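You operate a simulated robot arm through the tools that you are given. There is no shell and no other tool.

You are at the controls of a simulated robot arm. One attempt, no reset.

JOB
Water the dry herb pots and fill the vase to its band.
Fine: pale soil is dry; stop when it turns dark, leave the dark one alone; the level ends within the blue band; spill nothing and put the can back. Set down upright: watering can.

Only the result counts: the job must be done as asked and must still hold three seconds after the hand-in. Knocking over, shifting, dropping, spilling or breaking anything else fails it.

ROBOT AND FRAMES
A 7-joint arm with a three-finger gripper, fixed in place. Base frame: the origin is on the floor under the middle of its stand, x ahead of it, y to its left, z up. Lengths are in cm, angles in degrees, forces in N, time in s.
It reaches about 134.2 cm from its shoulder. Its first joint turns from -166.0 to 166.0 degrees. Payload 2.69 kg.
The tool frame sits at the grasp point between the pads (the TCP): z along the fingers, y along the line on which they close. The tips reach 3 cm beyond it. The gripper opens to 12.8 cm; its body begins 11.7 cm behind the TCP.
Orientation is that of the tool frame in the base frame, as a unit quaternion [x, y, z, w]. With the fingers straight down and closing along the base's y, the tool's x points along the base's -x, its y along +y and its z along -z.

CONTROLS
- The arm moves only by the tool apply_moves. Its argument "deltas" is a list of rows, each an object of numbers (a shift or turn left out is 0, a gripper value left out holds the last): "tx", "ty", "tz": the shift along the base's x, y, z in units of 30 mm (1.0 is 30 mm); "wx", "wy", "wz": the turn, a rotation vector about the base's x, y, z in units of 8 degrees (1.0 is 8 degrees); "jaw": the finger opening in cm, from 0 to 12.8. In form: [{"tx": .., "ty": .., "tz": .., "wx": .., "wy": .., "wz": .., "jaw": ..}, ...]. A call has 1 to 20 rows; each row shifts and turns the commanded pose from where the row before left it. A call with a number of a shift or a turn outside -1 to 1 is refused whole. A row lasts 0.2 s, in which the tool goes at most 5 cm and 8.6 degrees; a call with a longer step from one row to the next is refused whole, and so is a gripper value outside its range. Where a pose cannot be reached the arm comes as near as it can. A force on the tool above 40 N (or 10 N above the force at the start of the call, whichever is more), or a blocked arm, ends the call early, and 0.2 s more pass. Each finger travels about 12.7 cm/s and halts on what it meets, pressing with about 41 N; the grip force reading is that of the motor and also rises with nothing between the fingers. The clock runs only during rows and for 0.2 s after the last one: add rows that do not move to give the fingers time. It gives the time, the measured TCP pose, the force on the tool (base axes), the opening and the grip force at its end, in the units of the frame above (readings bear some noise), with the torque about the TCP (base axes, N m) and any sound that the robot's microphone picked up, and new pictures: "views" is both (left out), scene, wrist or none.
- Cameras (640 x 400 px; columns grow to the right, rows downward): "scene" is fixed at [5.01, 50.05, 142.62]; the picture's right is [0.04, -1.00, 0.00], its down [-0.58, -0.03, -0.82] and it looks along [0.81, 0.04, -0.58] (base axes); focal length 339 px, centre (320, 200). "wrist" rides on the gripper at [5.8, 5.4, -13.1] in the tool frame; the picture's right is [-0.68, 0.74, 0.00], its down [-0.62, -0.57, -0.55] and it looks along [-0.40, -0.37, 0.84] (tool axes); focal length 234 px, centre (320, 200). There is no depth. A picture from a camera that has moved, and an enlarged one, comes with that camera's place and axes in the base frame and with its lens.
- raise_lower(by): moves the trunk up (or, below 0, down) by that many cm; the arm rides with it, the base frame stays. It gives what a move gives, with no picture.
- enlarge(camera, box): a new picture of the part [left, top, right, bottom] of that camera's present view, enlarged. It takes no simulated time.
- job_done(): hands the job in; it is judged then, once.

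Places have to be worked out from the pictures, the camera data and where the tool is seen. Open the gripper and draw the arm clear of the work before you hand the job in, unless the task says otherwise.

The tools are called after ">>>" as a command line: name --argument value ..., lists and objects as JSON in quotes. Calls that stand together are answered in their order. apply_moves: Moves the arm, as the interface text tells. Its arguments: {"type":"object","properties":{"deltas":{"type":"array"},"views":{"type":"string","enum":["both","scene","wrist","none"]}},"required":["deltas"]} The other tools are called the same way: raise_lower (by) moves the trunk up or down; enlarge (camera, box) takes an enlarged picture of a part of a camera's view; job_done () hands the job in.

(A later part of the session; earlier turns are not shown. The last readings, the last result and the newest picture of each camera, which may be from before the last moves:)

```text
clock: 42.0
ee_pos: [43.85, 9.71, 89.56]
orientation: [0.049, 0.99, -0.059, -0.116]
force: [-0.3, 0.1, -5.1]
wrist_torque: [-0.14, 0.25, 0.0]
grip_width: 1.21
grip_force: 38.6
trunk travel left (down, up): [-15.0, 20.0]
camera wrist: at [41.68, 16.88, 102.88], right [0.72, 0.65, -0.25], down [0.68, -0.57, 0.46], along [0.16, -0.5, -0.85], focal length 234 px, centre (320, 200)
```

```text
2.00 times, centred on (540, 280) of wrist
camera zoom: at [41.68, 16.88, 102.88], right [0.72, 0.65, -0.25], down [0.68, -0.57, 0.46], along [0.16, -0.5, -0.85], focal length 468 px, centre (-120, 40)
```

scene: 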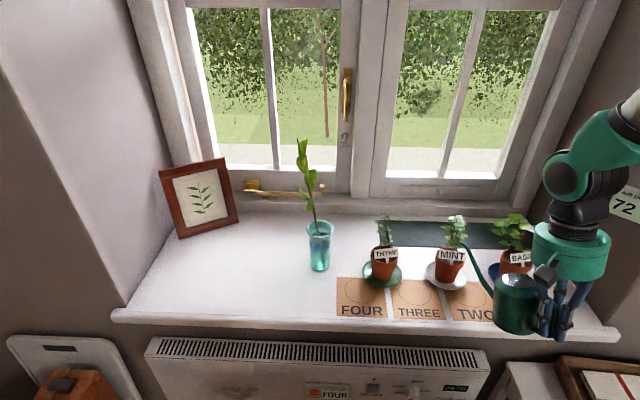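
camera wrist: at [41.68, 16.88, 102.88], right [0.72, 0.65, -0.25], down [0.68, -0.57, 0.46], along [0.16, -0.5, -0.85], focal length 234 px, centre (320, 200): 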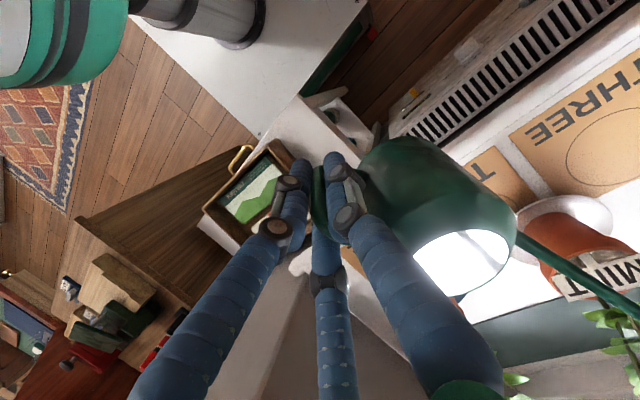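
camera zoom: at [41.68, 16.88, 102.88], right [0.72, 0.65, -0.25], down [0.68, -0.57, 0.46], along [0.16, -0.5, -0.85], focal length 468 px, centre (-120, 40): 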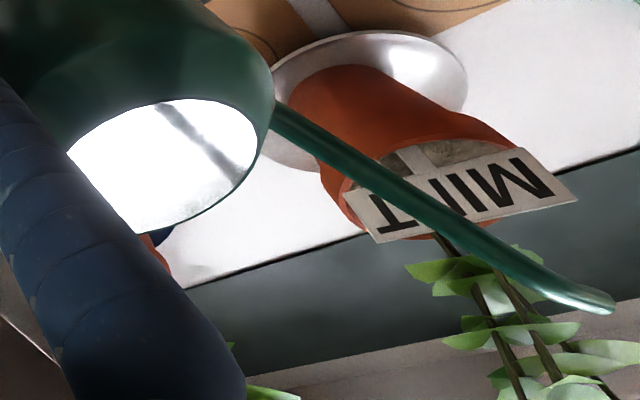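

The tip sits about 1–2 cm in front of the leaves and above the tag. I nudge it 0.6 cm forward and tilt on to 25°.

>>> apply_moves --deltas '[{"tx": 0.2, "ty": -0.12}, {"tx": 0.035, "ty": 0.015, "tz": 0.345, "wx": -0.1246, "wy": 0.2866}, {"tx": 0.035, "ty": 0.015, "tz": 0.345, "wx": -0.1246, "wy": 0.2866}, {"tx": 0.06, "ty": 0.025, "tz": 0.335, "wx": -0.1246, "wy": 0.2866}, {"tx": 0.06, "ty": 0.025, "tz": 0.335, "wx": -0.1246, "wy": 0.2866}, {}]' --views "both"

>>> enlarge --camera "scene" --box '[425, 210, 481, 266]'

>>> enlarge --camera "wrist" --box '[490, 200, 690, 380]'

```text
clock: 43.4
ee_pos: [44.92, 9.61, 93.67]
orientation: [0.047, 0.975, -0.097, -0.193]
force: [0.6, 0.3, -4.3]
wrist_torque: [-0.12, 0.26, -0.01]
grip_width: 1.22
grip_force: 39.1
trunk travel left (down, up): [-15.0, 20.0]
camera wrist: at [44.97, 17.64, 106.6], right [0.66, 0.63, -0.4], down [0.75, -0.54, 0.39], along [0.03, -0.56, -0.83], focal length 234 px, centre (320, 200)
```

scene: 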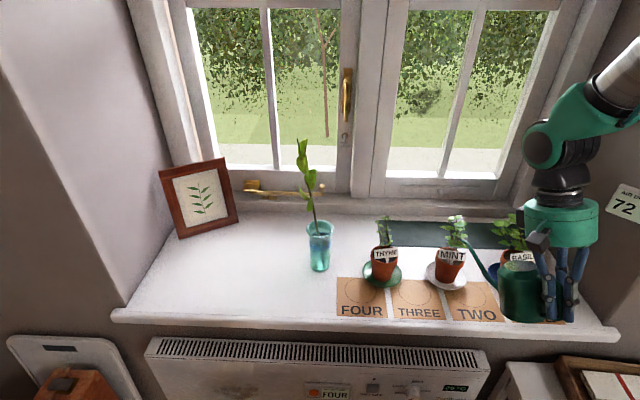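
wrist: 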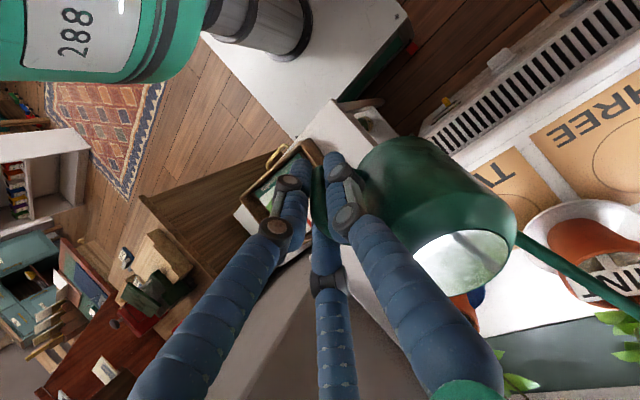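

```text
7.14 times, centred on (453, 238) of scene
camera zoom: at [5.01, 50.05, 142.62], right [0.04, -1.0, 0.0], down [-0.58, -0.03, -0.82], along [0.81, 0.04, -0.58], focal length 2420 px, centre (-630, -71)
```

zoom: 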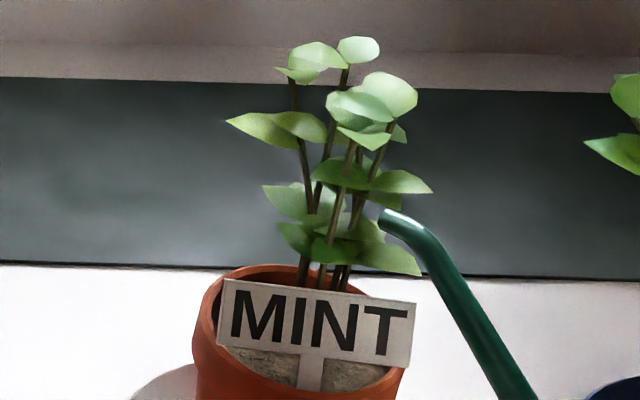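

```text
refused: 690 is not a number from 0 to 640
```

Tip at about (66.6, 19, 87.8), stable. I step to 30° and look for the first stream.

>>> apply_moves --deltas '[{"tx": 0.091, "ty": 0.04, "tz": 0.335, "wx": -0.1246, "wy": 0.2866}, {"tx": 0.091, "ty": 0.04, "tz": 0.335, "wx": -0.1246, "wy": 0.2866}]' --views "both"

>>> enlarge --camera "scene" --box '[430, 225, 478, 265]'

>>> enlarge --camera "wrist" --box '[540, 200, 640, 380]'

```text
clock: 44.0
ee_pos: [45.57, 9.81, 95.7]
orientation: [0.047, 0.965, -0.116, -0.231]
force: [-0.2, 0.3, -4.0]
wrist_torque: [-0.09, 0.24, 0.03]
grip_width: 1.23
grip_force: 39.1
trunk travel left (down, up): [-15.0, 20.0]
camera wrist: at [46.6, 18.29, 108.28], right [0.63, 0.61, -0.48], down [0.78, -0.53, 0.35], along [-0.04, -0.59, -0.81], focal length 234 px, centre (320, 200)
```

scene: 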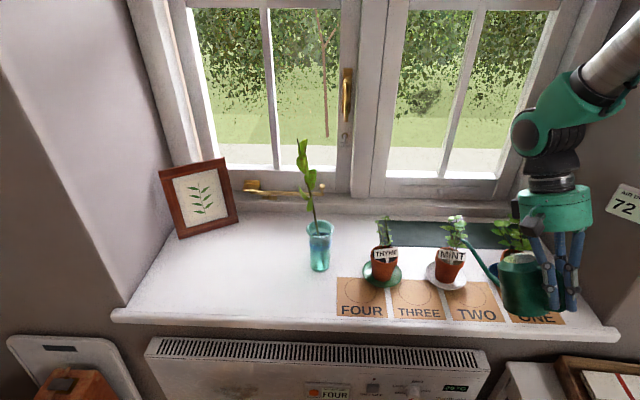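
wrist: 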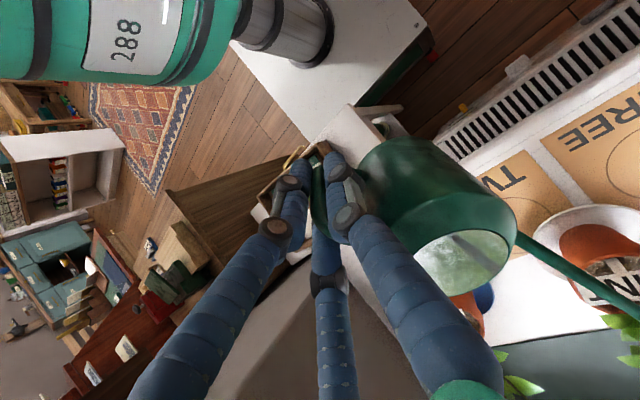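

```text
10.00 times, centred on (454, 245) of scene
camera zoom: at [5.01, 50.05, 142.62], right [0.04, -1.0, 0.0], down [-0.58, -0.03, -0.82], along [0.81, 0.04, -0.58], focal length 3388 px, centre (-1020, -250)
```

zoom: 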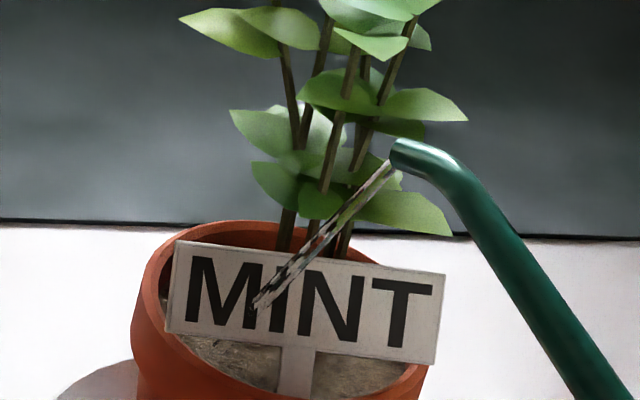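

```text
2.22 times, centred on (590, 290) of wrist
camera zoom: at [46.6, 18.29, 108.28], right [0.63, 0.61, -0.48], down [0.78, -0.53, 0.35], along [-0.04, -0.59, -0.81], focal length 520 px, centre (-280, 0)
```

zoom: 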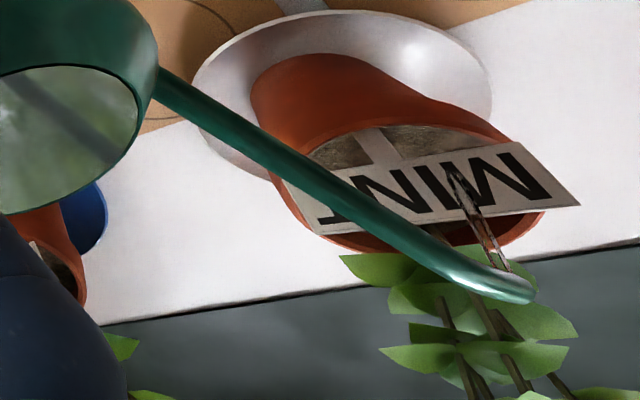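

A stream is flowing at 30° and its end triangulates to about (69.2, 20, 79.8), inside the mint pot. I hold for a short moment and check the soil.

>>> apply_moves --deltas '[{}, {}]' --views "both"

>>> enlarge --camera "scene" --box '[430, 225, 478, 265]'

>>> enlarge --camera "wrist" --box '[540, 200, 640, 380]'

```text
clock: 44.6
ee_pos: [45.51, 9.72, 95.76]
orientation: [0.048, 0.965, -0.116, -0.231]
force: [0.3, -0.3, -4.4]
wrist_torque: [-0.1, 0.22, 0.0]
grip_width: 1.22
grip_force: 39.6
trunk travel left (down, up): [-15.0, 20.0]
camera wrist: at [46.6, 18.3, 108.29], right [0.63, 0.61, -0.47], down [0.78, -0.53, 0.35], along [-0.04, -0.59, -0.81], focal length 234 px, centre (320, 200)
```

scene: 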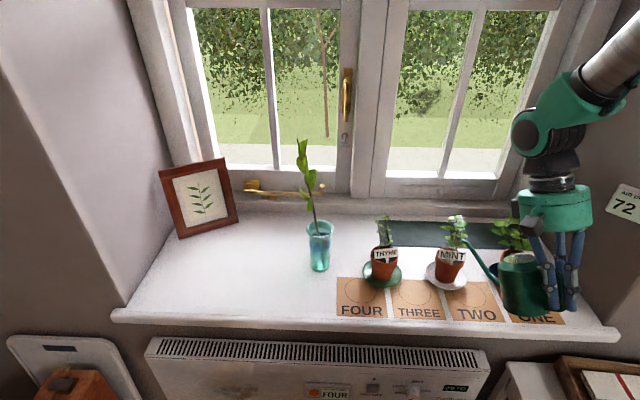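
wrist: 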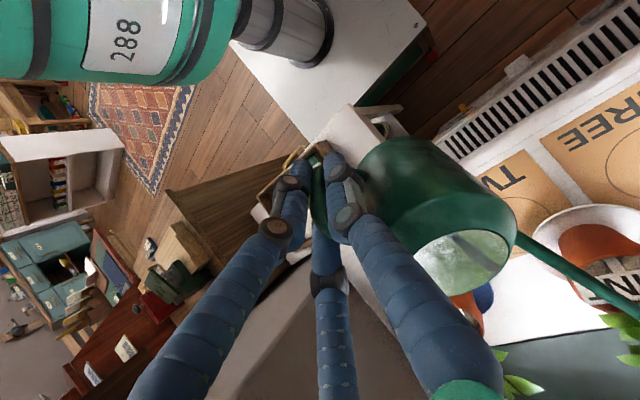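

```text
10.00 times, centred on (454, 245) of scene
camera zoom: at [5.01, 50.05, 142.62], right [0.04, -1.0, 0.0], down [-0.58, -0.03, -0.82], along [0.81, 0.04, -0.58], focal length 3388 px, centre (-1020, -250)
```

zoom: 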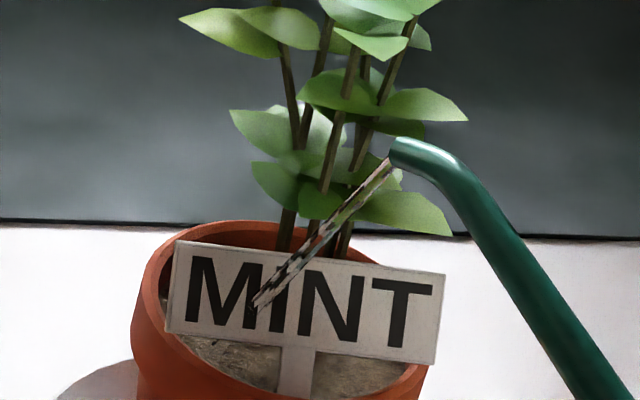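

```text
2.22 times, centred on (590, 290) of wrist
camera zoom: at [46.6, 18.3, 108.29], right [0.63, 0.61, -0.47], down [0.78, -0.53, 0.35], along [-0.04, -0.59, -0.81], focal length 520 px, centre (-280, 0)
```

zoom: 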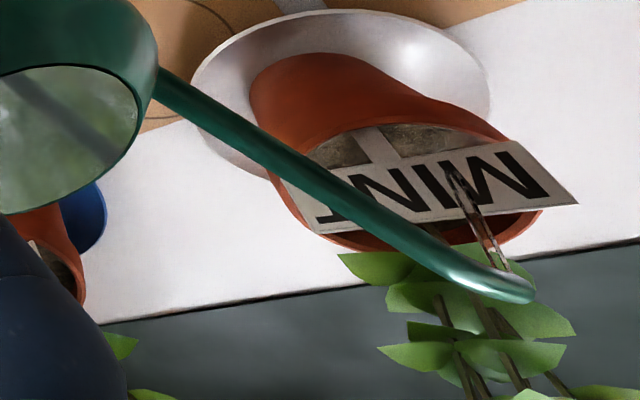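

The soil is still pale and the stream lands steadily within the pot. I keep pouring for another second and look again.

>>> apply_moves --deltas '[{}, {}, {}]' --views "scene"

>>> enlarge --camera "scene" --box '[430, 225, 478, 265]'

```text
clock: 45.4
ee_pos: [45.58, 9.85, 95.71]
orientation: [0.048, 0.965, -0.115, -0.231]
force: [0.0, 0.5, -4.1]
wrist_torque: [-0.08, 0.17, 0.01]
grip_width: 1.21
grip_force: 38.3
trunk travel left (down, up): [-15.0, 20.0]
```

scene: 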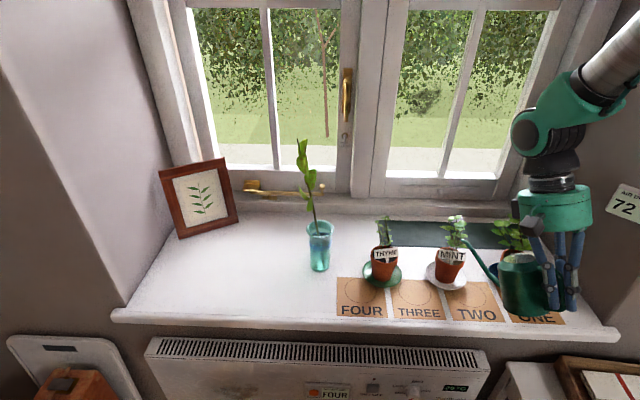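

```text
10.00 times, centred on (454, 245) of scene
camera zoom: at [5.01, 50.05, 142.62], right [0.04, -1.0, 0.0], down [-0.58, -0.03, -0.82], along [0.81, 0.04, -0.58], focal length 3388 px, centre (-1020, -250)
```

zoom: 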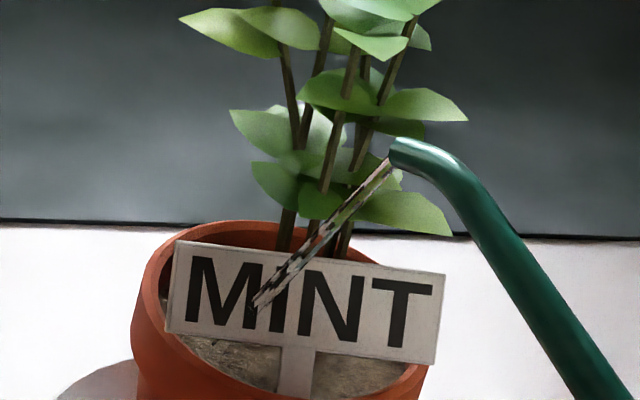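

No colour change yet. I magnify the stream's end and the soil to be sure where the water is going.

>>> enlarge --camera "scene" --box '[446, 244, 470, 264]'

>>> enlarge --camera "wrist" --box '[600, 240, 640, 320]'

```text
16.00 times, centred on (458, 254) of scene
camera zoom: at [5.01, 50.05, 142.62], right [0.04, -1.0, 0.0], down [-0.58, -0.03, -0.82], along [0.81, 0.04, -0.58], focal length 5422 px, centre (-1888, -664)
```

zoom: 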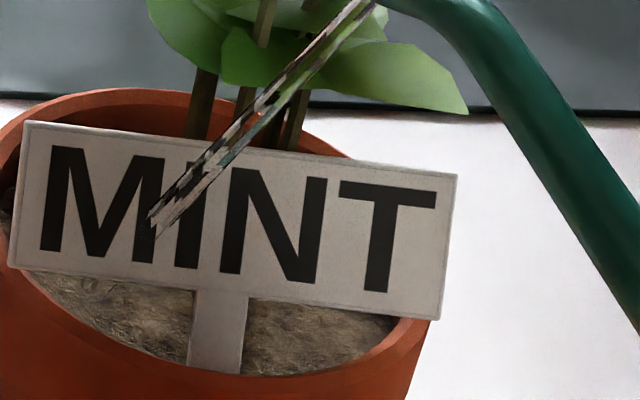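

```text
5.00 times, centred on (620, 280) of wrist
camera zoom: at [46.61, 18.3, 108.29], right [0.63, 0.61, -0.47], down [0.78, -0.53, 0.35], along [-0.04, -0.59, -0.81], focal length 1171 px, centre (-1180, -200)
```

zoom: 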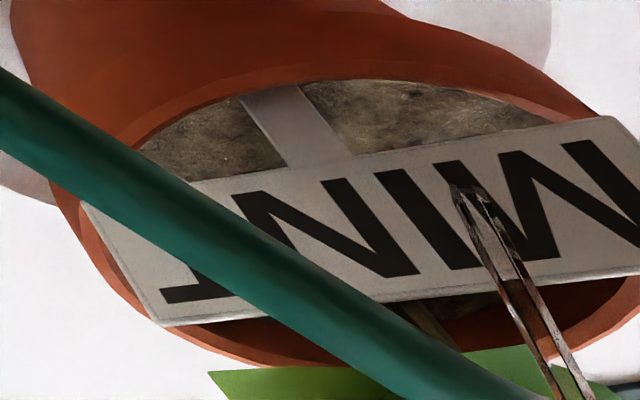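

The magnified views show the stream striking the tag's face (just beside the "M") instead of passing over it. I shift the spout ~1.6 cm forward and 0.7 cm right so it falls behind the tag, nearer the pot's axis.

>>> apply_moves --deltas '[{"tx": 0.27, "ty": -0.12}, {"tx": 0.26, "ty": -0.11}]' --views "both"

>>> enlarge --camera "scene" --box '[438, 226, 470, 256]'

>>> enlarge --camera "wrist" --box '[560, 240, 640, 340]'

```text
clock: 46.0
ee_pos: [47.12, 9.0, 95.75]
orientation: [0.048, 0.965, -0.116, -0.23]
force: [-0.5, 0.1, -3.3]
wrist_torque: [-0.12, 0.21, 0.01]
grip_width: 1.19
grip_force: 38.9
trunk travel left (down, up): [-15.0, 20.0]
camera wrist: at [48.16, 17.59, 108.37], right [0.63, 0.61, -0.47], down [0.78, -0.53, 0.35], along [-0.04, -0.59, -0.81], focal length 234 px, centre (320, 200)
```

scene: 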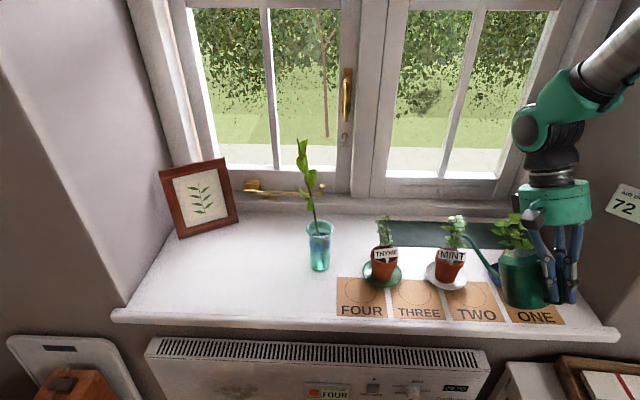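
wrist: 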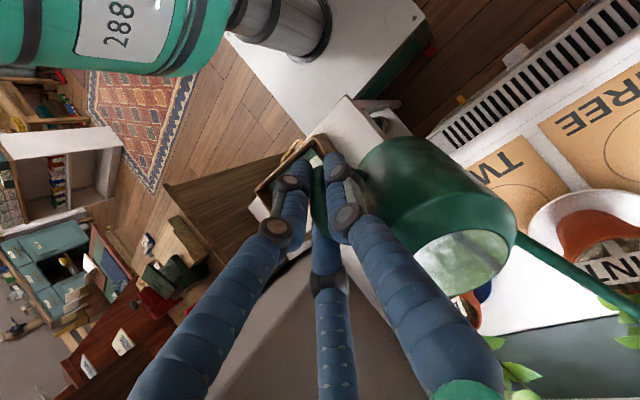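

```text
13.33 times, centred on (454, 241) of scene
camera zoom: at [5.01, 50.05, 142.62], right [0.04, -1.0, 0.0], down [-0.58, -0.03, -0.82], along [0.81, 0.04, -0.58], focal length 4518 px, centre (-1467, -347)
```

zoom: 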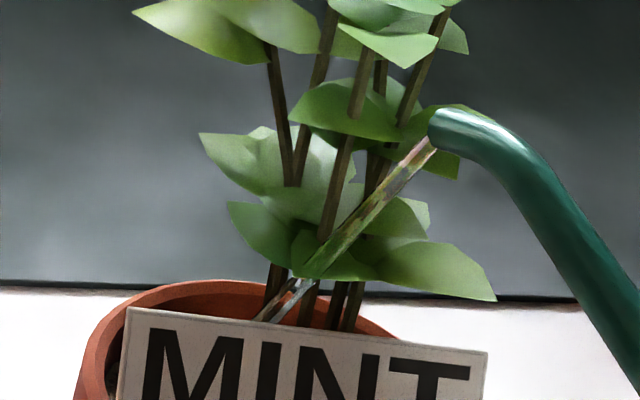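

```text
4.00 times, centred on (600, 290) of wrist
camera zoom: at [48.16, 17.59, 108.37], right [0.63, 0.61, -0.47], down [0.78, -0.53, 0.35], along [-0.04, -0.59, -0.81], focal length 937 px, centre (-800, -160)
```

zoom: 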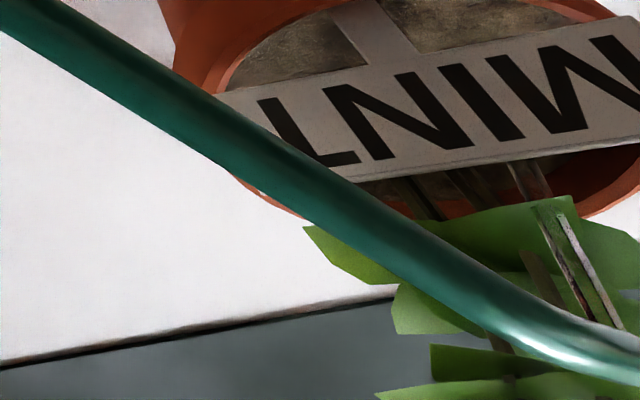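

Now the stream drops behind the tag into the pot. I continue pouring briefly and watch the soil colour under the tag.

>>> apply_moves --deltas '[{}, {}]' --views "both"

>>> enlarge --camera "scene" --box '[430, 225, 478, 265]'

>>> enlarge --camera "wrist" --box '[560, 200, 640, 300]'

```text
clock: 46.6
ee_pos: [47.25, 9.14, 95.77]
orientation: [0.047, 0.965, -0.116, -0.232]
force: [-0.6, 0.3, -4.9]
wrist_torque: [-0.1, 0.2, 0.0]
grip_width: 1.19
grip_force: 39.0
trunk travel left (down, up): [-15.0, 20.0]
camera wrist: at [48.14, 17.6, 108.37], right [0.63, 0.61, -0.47], down [0.78, -0.53, 0.35], along [-0.04, -0.59, -0.81], focal length 234 px, centre (320, 200)
```

scene: 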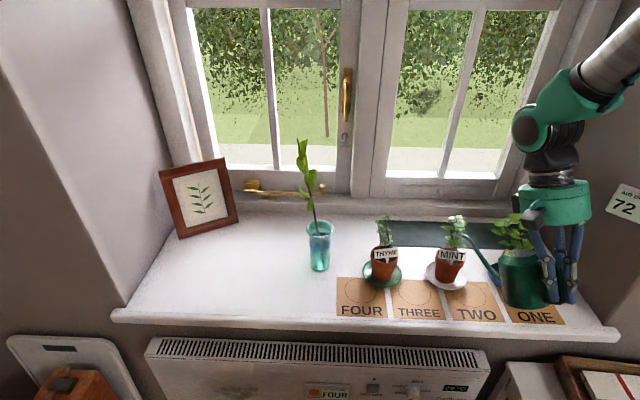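
wrist: 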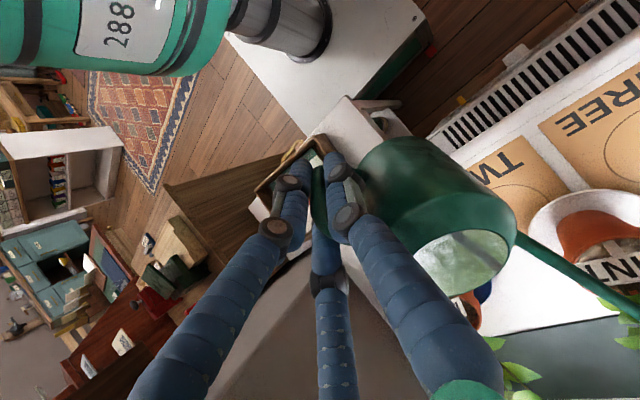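

```text
10.00 times, centred on (454, 245) of scene
camera zoom: at [5.01, 50.05, 142.62], right [0.04, -1.0, 0.0], down [-0.58, -0.03, -0.82], along [0.81, 0.04, -0.58], focal length 3388 px, centre (-1020, -250)
```

zoom: 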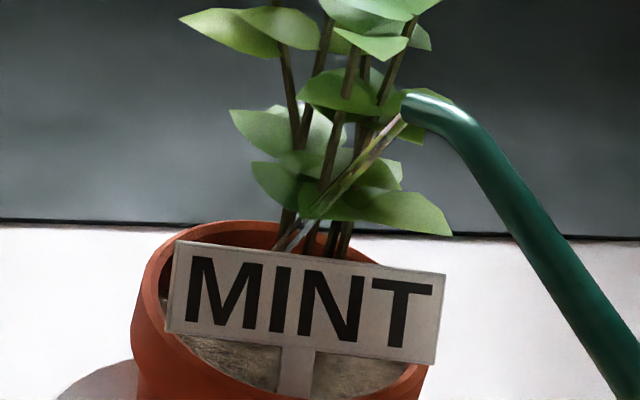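

```text
4.00 times, centred on (600, 250) of wrist
camera zoom: at [48.14, 17.6, 108.37], right [0.63, 0.61, -0.47], down [0.78, -0.53, 0.35], along [-0.04, -0.59, -0.81], focal length 937 px, centre (-800, 0)
```

zoom: 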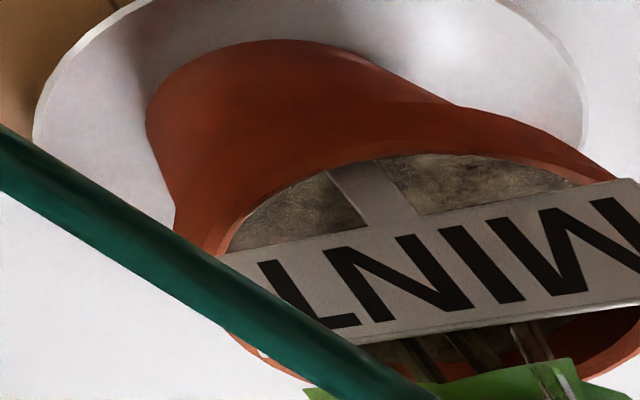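

Still pale, no wet marks on saucer or sill. I pour on in ~0.8 s steps.

>>> apply_moves --deltas '[{}, {}, {}]' --views "scene"

>>> enlarge --camera "scene" --box '[430, 225, 478, 265]'

```text
clock: 47.4
ee_pos: [47.02, 9.05, 95.75]
orientation: [0.048, 0.965, -0.115, -0.232]
force: [0.8, 0.8, -3.0]
wrist_torque: [-0.11, 0.23, -0.03]
grip_width: 1.22
grip_force: 38.3
trunk travel left (down, up): [-15.0, 20.0]
```

scene: 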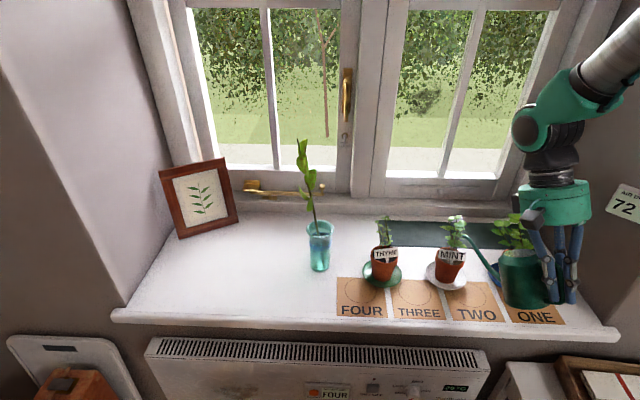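

```text
10.00 times, centred on (454, 245) of scene
camera zoom: at [5.01, 50.05, 142.62], right [0.04, -1.0, 0.0], down [-0.58, -0.03, -0.82], along [0.81, 0.04, -0.58], focal length 3388 px, centre (-1020, -250)
```

zoom: 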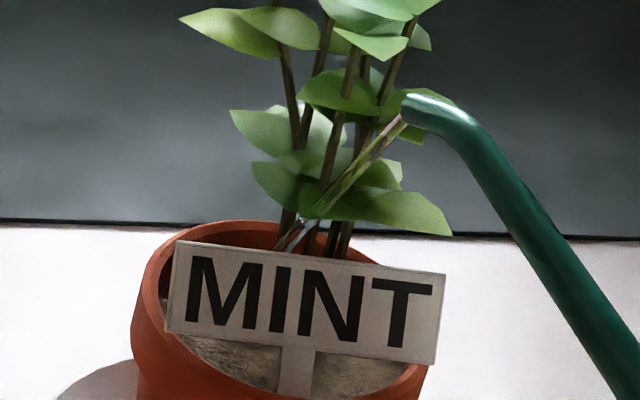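

>>> apply_moves --deltas '[{}, {}, {}, {}]' --views "scene"

>>> enlarge --camera "scene" --box '[430, 225, 478, 265]'

```text
clock: 48.4
ee_pos: [47.16, 8.93, 95.77]
orientation: [0.047, 0.965, -0.116, -0.232]
force: [-0.1, 0.5, -4.0]
wrist_torque: [-0.12, 0.22, -0.07]
grip_width: 1.19
grip_force: 38.6
trunk travel left (down, up): [-15.0, 20.0]
```

scene: 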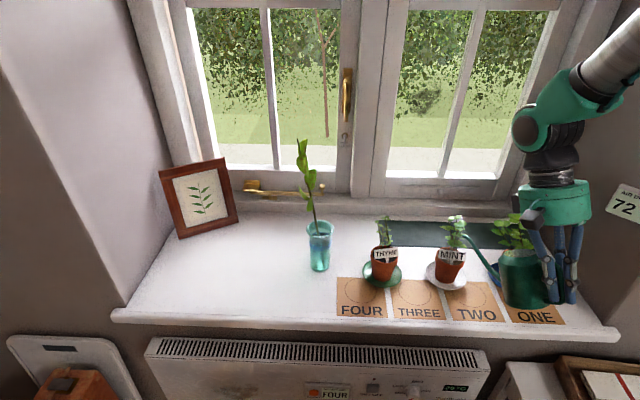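

```text
10.00 times, centred on (454, 245) of scene
camera zoom: at [5.01, 50.05, 142.62], right [0.04, -1.0, 0.0], down [-0.58, -0.03, -0.82], along [0.81, 0.04, -0.58], focal length 3388 px, centre (-1020, -250)
```

zoom: 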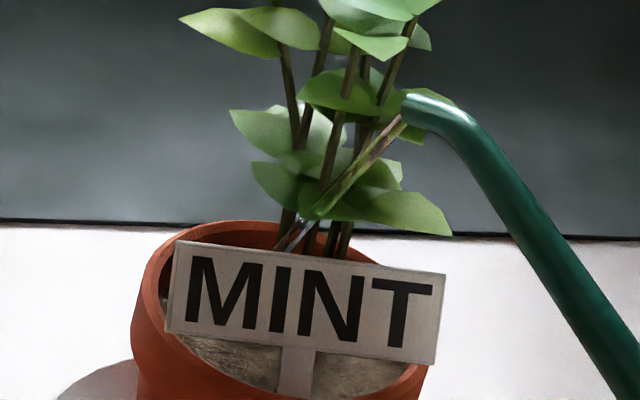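

>>> apply_moves --deltas '[{}, {}, {}, {}]' --views "scene"

>>> enlarge --camera "scene" --box '[446, 250, 474, 266]'

>>> enlarge --camera "scene" --box '[430, 225, 478, 265]'

```text
clock: 49.4
ee_pos: [47.15, 9.13, 95.73]
orientation: [0.047, 0.965, -0.116, -0.231]
force: [-0.8, -0.4, -3.2]
wrist_torque: [-0.1, 0.21, 0.0]
grip_width: 1.2
grip_force: 38.7
trunk travel left (down, up): [-15.0, 20.0]
```

scene: 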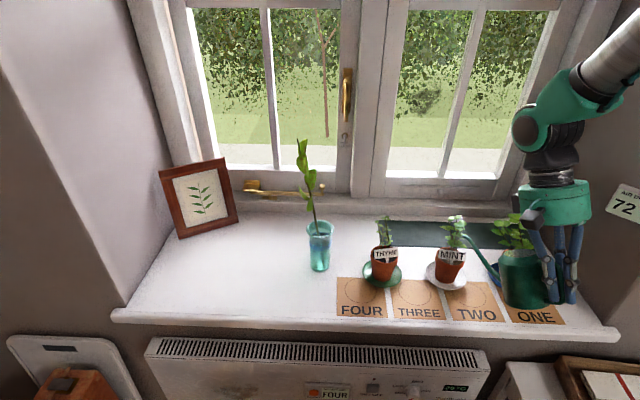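

```text
16.00 times, centred on (460, 258) of scene
camera zoom: at [5.01, 50.05, 142.62], right [0.04, -1.0, 0.0], down [-0.58, -0.03, -0.82], along [0.81, 0.04, -0.58], focal length 5422 px, centre (-1920, -728)
```

zoom: 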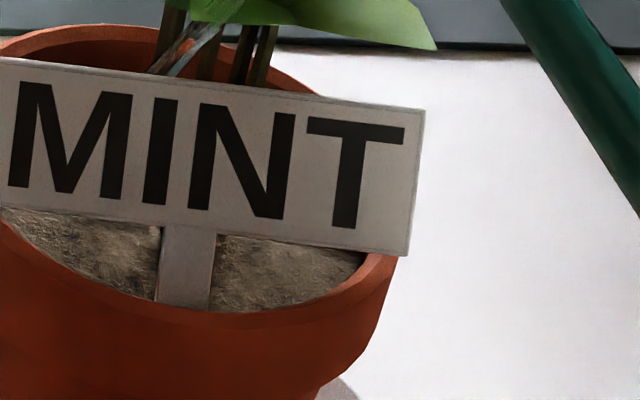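

```text
10.00 times, centred on (454, 245) of scene
camera zoom: at [5.01, 50.05, 142.62], right [0.04, -1.0, 0.0], down [-0.58, -0.03, -0.82], along [0.81, 0.04, -0.58], focal length 3388 px, centre (-1020, -250)
```

zoom: 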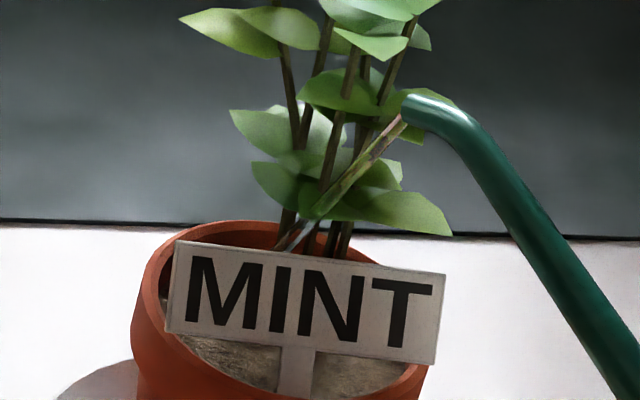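

The flow is very slow at this tilt (weight barely changes) and the soil is still pale. I tilt a little further to 33° while easing the tip back slightly, to strengthen the stream yet keep it inside the pot.

>>> apply_moves --deltas '[{"tx": 0.03, "ty": 0.03, "tz": 0.2, "wx": -0.0748, "wy": 0.172}, {"tx": 0.03, "ty": 0.03, "tz": 0.2, "wx": -0.0748, "wy": 0.172}, {}]' --views "both"

>>> enlarge --camera "scene" --box '[430, 225, 478, 265]'

>>> enlarge --camera "wrist" --box '[560, 220, 640, 320]'

```text
clock: 50.2
ee_pos: [47.25, 9.28, 96.84]
orientation: [0.048, 0.958, -0.127, -0.253]
force: [-0.1, -0.7, -4.4]
wrist_torque: [-0.07, 0.21, 0.01]
grip_width: 1.21
grip_force: 38.9
trunk travel left (down, up): [-15.0, 20.0]
camera wrist: at [48.93, 18.12, 109.28], right [0.61, 0.6, -0.52], down [0.79, -0.52, 0.32], along [-0.08, -0.6, -0.79], focal length 234 px, centre (320, 200)
```

scene: 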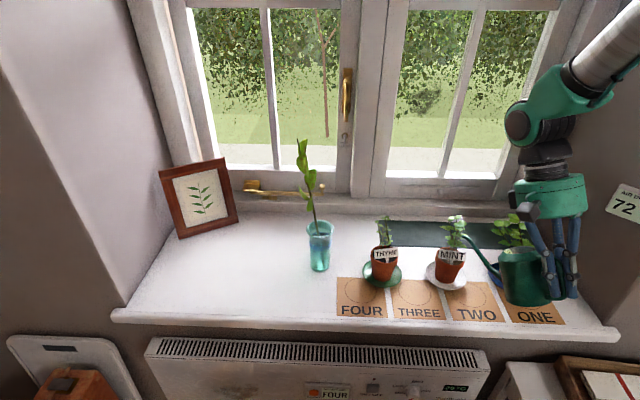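
wrist: 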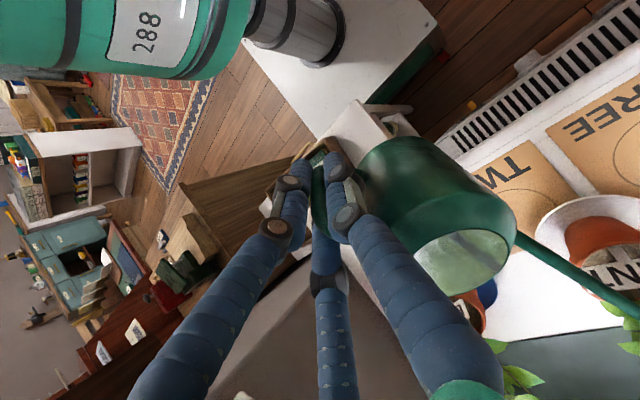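

```text
10.00 times, centred on (454, 245) of scene
camera zoom: at [5.01, 50.05, 142.62], right [0.04, -1.0, 0.0], down [-0.58, -0.03, -0.82], along [0.81, 0.04, -0.58], focal length 3388 px, centre (-1020, -250)
```

zoom: 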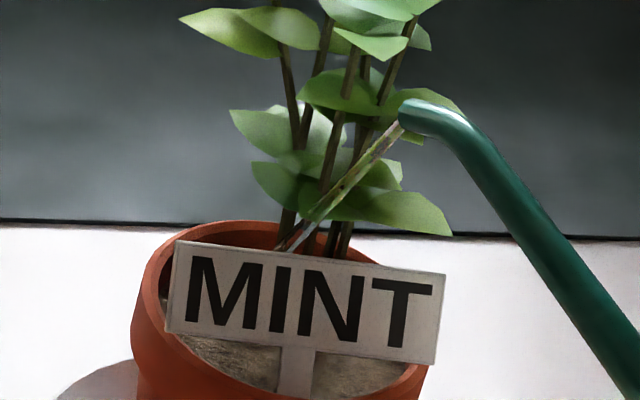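

```text
4.00 times, centred on (600, 270) of wrist
camera zoom: at [48.93, 18.12, 109.28], right [0.61, 0.6, -0.52], down [0.79, -0.52, 0.32], along [-0.08, -0.6, -0.79], focal length 937 px, centre (-800, -80)
```

zoom: 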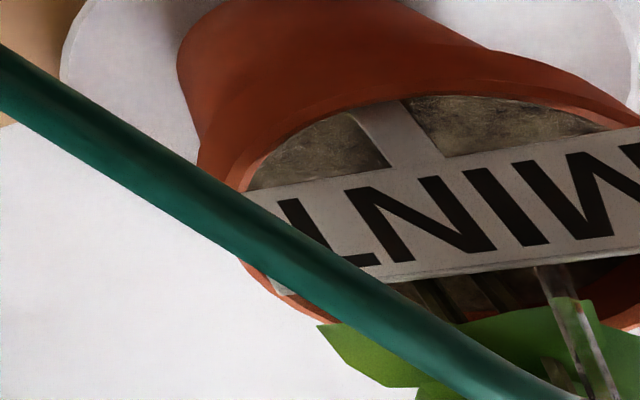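

>>> apply_moves --deltas '[{}, {}, {}, {}]' --views "scene"

>>> enlarge --camera "scene" --box '[430, 225, 478, 265]'

```text
clock: 51.2
ee_pos: [47.26, 9.32, 97.01]
orientation: [0.048, 0.958, -0.126, -0.254]
force: [0.1, 0.1, -3.2]
wrist_torque: [-0.08, 0.21, -0.03]
grip_width: 1.19
grip_force: 39.1
trunk travel left (down, up): [-15.0, 20.0]
```

scene: 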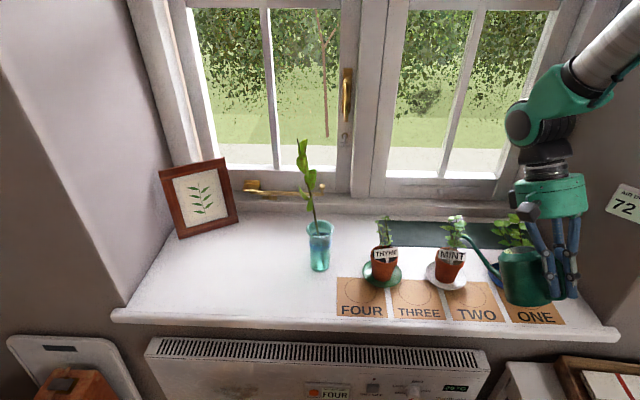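

```text
10.00 times, centred on (454, 245) of scene
camera zoom: at [5.01, 50.05, 142.62], right [0.04, -1.0, 0.0], down [-0.58, -0.03, -0.82], along [0.81, 0.04, -0.58], focal length 3388 px, centre (-1020, -250)
```

zoom: 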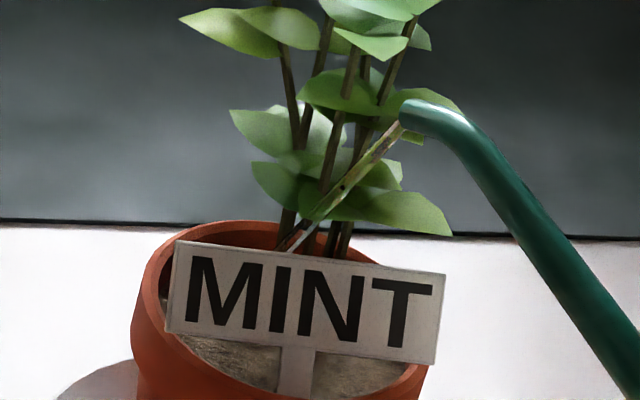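

>>> apply_moves --deltas '[{}, {}, {}, {}, {}]' --views "both"

>>> enlarge --camera "scene" --box '[430, 225, 478, 265]'

>>> enlarge --camera "wrist" --box '[560, 220, 640, 320]'

```text
clock: 52.4
ee_pos: [47.23, 9.41, 96.83]
orientation: [0.048, 0.958, -0.127, -0.254]
force: [0.0, 0.1, -4.4]
wrist_torque: [-0.1, 0.19, -0.01]
grip_width: 1.18
grip_force: 39.0
trunk travel left (down, up): [-15.0, 20.0]
camera wrist: at [48.92, 18.11, 109.28], right [0.61, 0.6, -0.52], down [0.79, -0.52, 0.32], along [-0.08, -0.6, -0.79], focal length 234 px, centre (320, 200)
```

scene: 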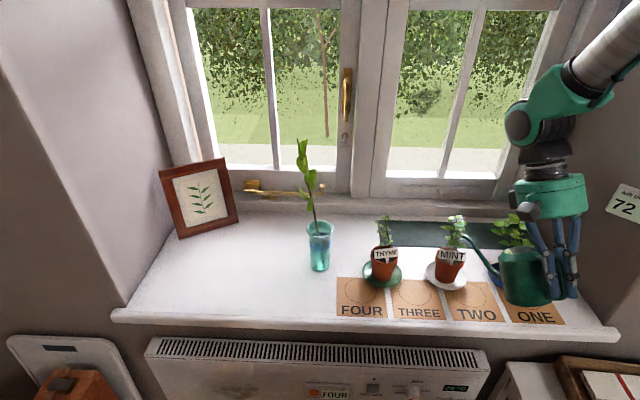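
wrist: 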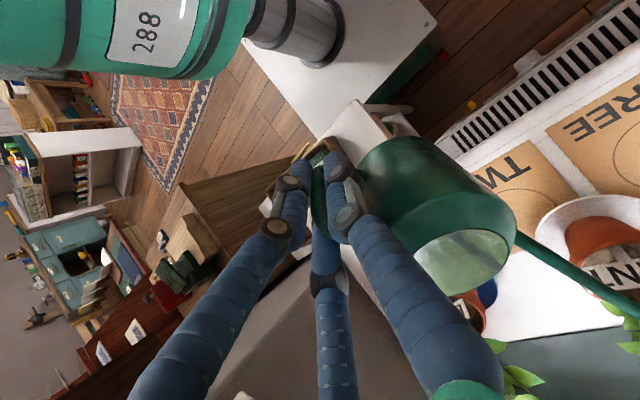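

```text
10.00 times, centred on (454, 245) of scene
camera zoom: at [5.01, 50.05, 142.62], right [0.04, -1.0, 0.0], down [-0.58, -0.03, -0.82], along [0.81, 0.04, -0.58], focal length 3388 px, centre (-1020, -250)
```

zoom: 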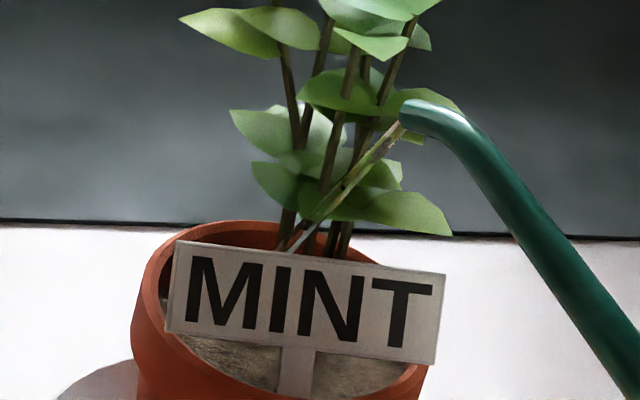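

```text
4.00 times, centred on (600, 270) of wrist
camera zoom: at [48.92, 18.11, 109.28], right [0.61, 0.6, -0.52], down [0.79, -0.52, 0.32], along [-0.08, -0.6, -0.79], focal length 937 px, centre (-800, -80)
```

zoom: 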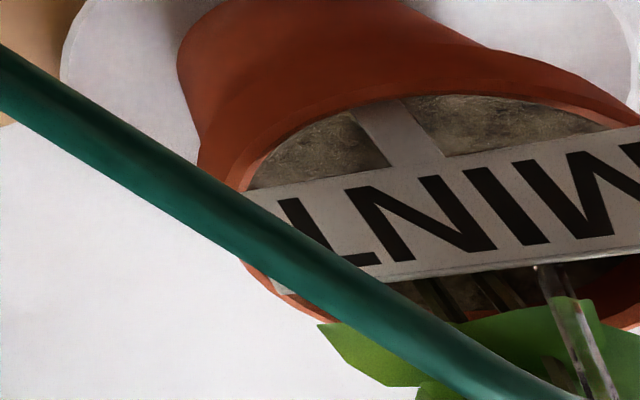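

The soil hints at turning greyer but isn't dark yet. I keep pouring in short steps.

>>> apply_moves --deltas '[{}, {}, {}, {}, {}]' --views "scene"

>>> enlarge --camera "scene" --box '[446, 250, 474, 266]'

>>> enlarge --camera "scene" --box '[370, 240, 398, 256]'

```text
clock: 53.6
ee_pos: [47.26, 9.27, 96.94]
orientation: [0.048, 0.958, -0.126, -0.253]
force: [-0.4, 0.6, -3.4]
wrist_torque: [-0.06, 0.22, -0.06]
grip_width: 1.21
grip_force: 38.8
trunk travel left (down, up): [-15.0, 20.0]
```

scene: 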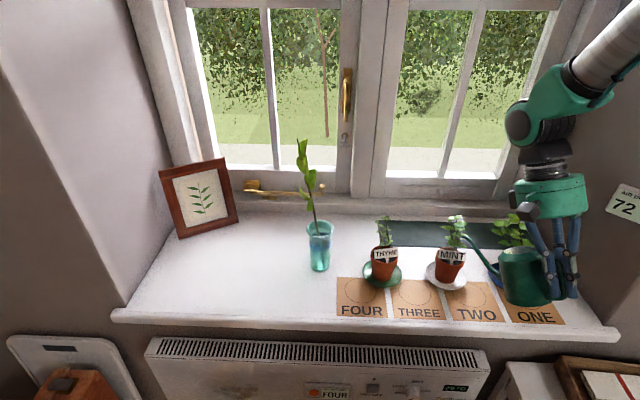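

```text
16.00 times, centred on (460, 258) of scene
camera zoom: at [5.01, 50.05, 142.62], right [0.04, -1.0, 0.0], down [-0.58, -0.03, -0.82], along [0.81, 0.04, -0.58], focal length 5422 px, centre (-1920, -728)
```

zoom: 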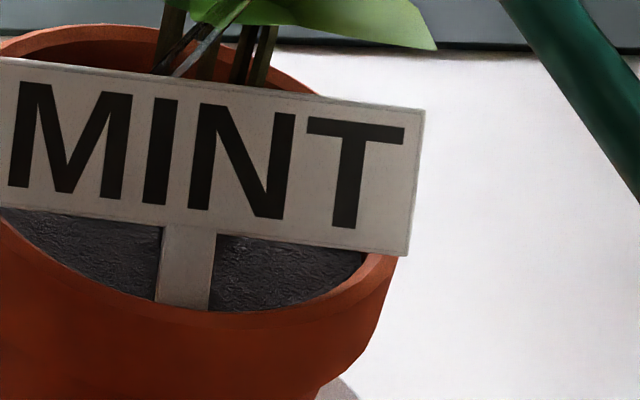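

```text
16.00 times, centred on (384, 248) of scene
camera zoom: at [5.01, 50.05, 142.62], right [0.04, -1.0, 0.0], down [-0.58, -0.03, -0.82], along [0.81, 0.04, -0.58], focal length 5422 px, centre (-704, -568)
```

zoom: 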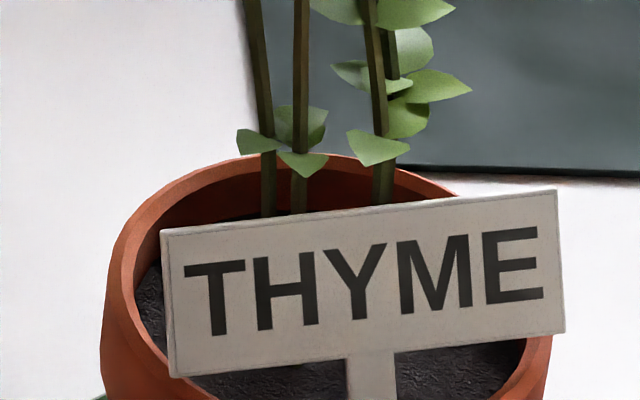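

Mint's soil has just turned dark, like thyme's. I tip back immediately and then withdraw the spout.

>>> apply_moves --deltas '[{"tx": -0.3, "ty": -0.13, "tz": -1.0, "wx": 0.3987, "wy": -0.917}, {"tx": -0.17, "ty": -0.07, "tz": -1.0, "wx": 0.3987, "wy": -0.917}, {"tx": -0.03, "ty": -0.01, "tz": -0.7, "wx": 0.25, "wy": -0.573}, {"tx": -0.3, "tz": -0.6, "wx": 0.25, "wy": -0.573}, {"tx": -0.5, "tz": -0.6, "wx": 0.25, "wy": -0.573}, {"tx": -0.6, "tz": -0.1, "wx": 0.1, "wy": -0.23}, {"tx": -0.6}, {"tx": -0.5}, {}]' --views "both"

>>> enlarge --camera "scene" --box '[420, 210, 492, 290]'

>>> enlarge --camera "scene" --box '[480, 205, 552, 290]'

```text
clock: 55.6
ee_pos: [38.25, 8.7, 84.9]
orientation: [0.049, 0.999, 0.001, 0.001]
force: [-1.4, 0.0, -3.2]
wrist_torque: [-0.12, 0.24, 0.02]
grip_width: 1.16
grip_force: 38.7
trunk travel left (down, up): [-15.0, 20.0]
camera wrist: at [32.97, 14.46, 97.98], right [0.75, 0.67, 0.0], down [0.56, -0.62, 0.55], along [0.37, -0.41, -0.83], focal length 234 px, centre (320, 200)
```

scene: 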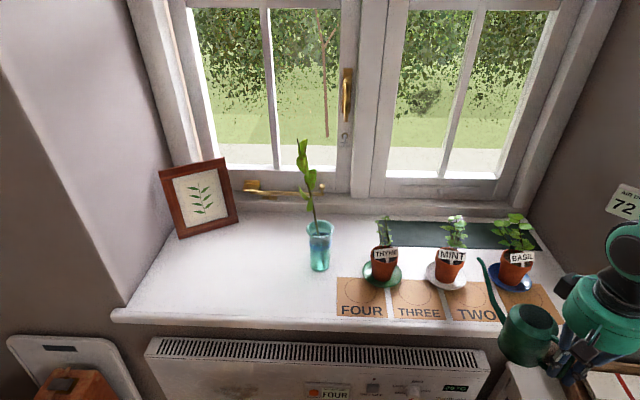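
wrist: 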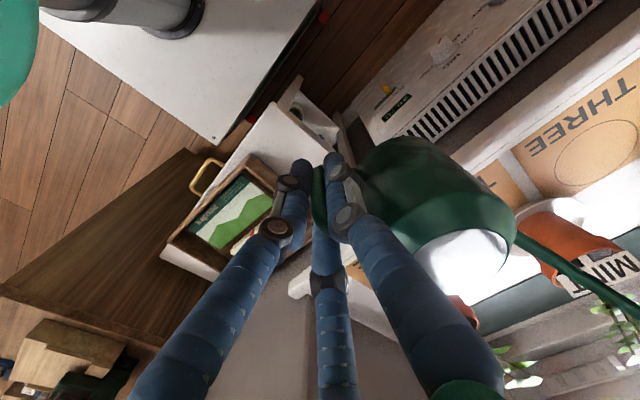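

```text
5.00 times, centred on (456, 250) of scene
camera zoom: at [5.01, 50.05, 142.62], right [0.04, -1.0, 0.0], down [-0.58, -0.03, -0.82], along [0.81, 0.04, -0.58], focal length 1694 px, centre (-360, -50)
```

zoom: 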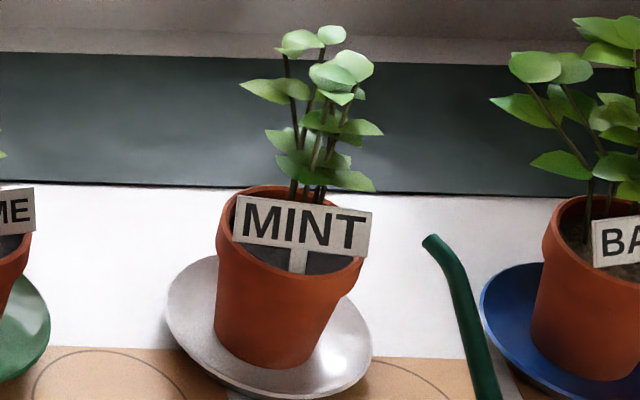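

```text
4.71 times, centred on (516, 248) of scene
camera zoom: at [5.01, 50.05, 142.62], right [0.04, -1.0, 0.0], down [-0.58, -0.03, -0.82], along [0.81, 0.04, -0.58], focal length 1595 px, centre (-602, -24)
```

zoom: 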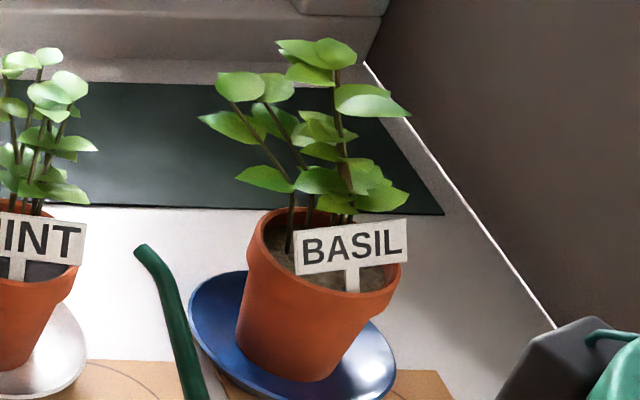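

Mint is done: soil dark, pot and saucer unmoved and dry. Next is basil; I shift right to get the same low wrist view of its tag and leaves.

>>> apply_moves --deltas '[{"ty": -0.5, "tx": -0.2}, {"ty": -0.6, "tx": -0.2}, {"ty": -0.6}, {}, {}]' --views "both"

>>> enlarge --camera "wrist" --box '[440, 270, 590, 395]'

>>> enlarge --camera "scene" --box '[484, 206, 548, 270]'

```text
clock: 56.8
ee_pos: [36.95, 3.57, 84.97]
orientation: [0.05, 0.999, 0.0, 0.001]
force: [-0.2, -0.3, -3.3]
wrist_torque: [-0.15, 0.26, -0.01]
grip_width: 1.17
grip_force: 38.4
trunk travel left (down, up): [-15.0, 20.0]
camera wrist: at [31.79, 9.39, 98.09], right [0.75, 0.67, 0.0], down [0.56, -0.62, 0.55], along [0.37, -0.41, -0.84], focal length 234 px, centre (320, 200)
```

scene: 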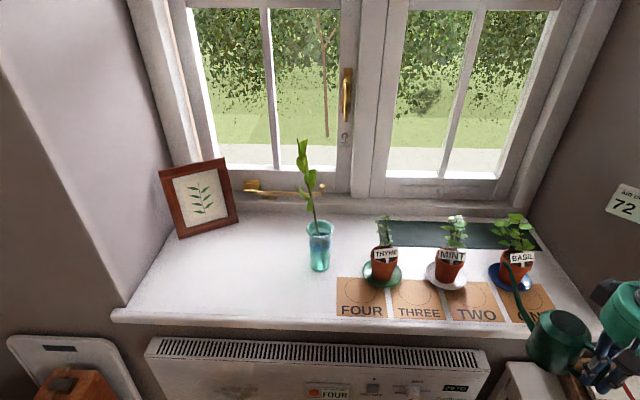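
wrist: 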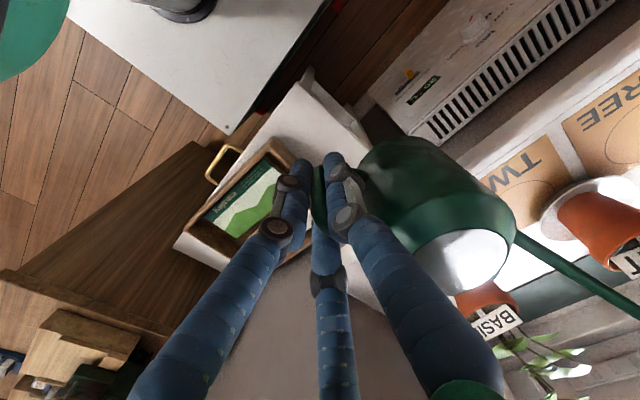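

```text
3.20 times, centred on (515, 332) of wrist
camera zoom: at [31.79, 9.39, 98.09], right [0.75, 0.67, 0.0], down [0.56, -0.62, 0.55], along [0.37, -0.41, -0.84], focal length 749 px, centre (-304, -224)
```

zoom: 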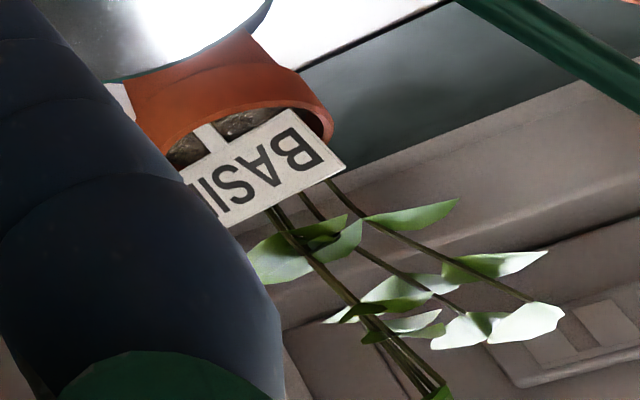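

```text
6.25 times, centred on (516, 238) of scene
camera zoom: at [5.01, 50.05, 142.62], right [0.04, -1.0, 0.0], down [-0.58, -0.03, -0.82], along [0.81, 0.04, -0.58], focal length 2118 px, centre (-905, -38)
```

zoom: 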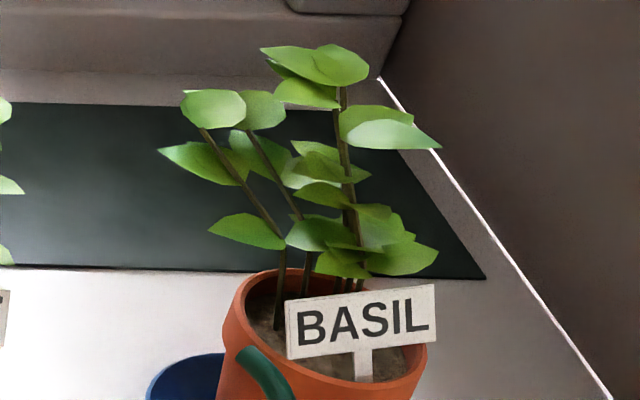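

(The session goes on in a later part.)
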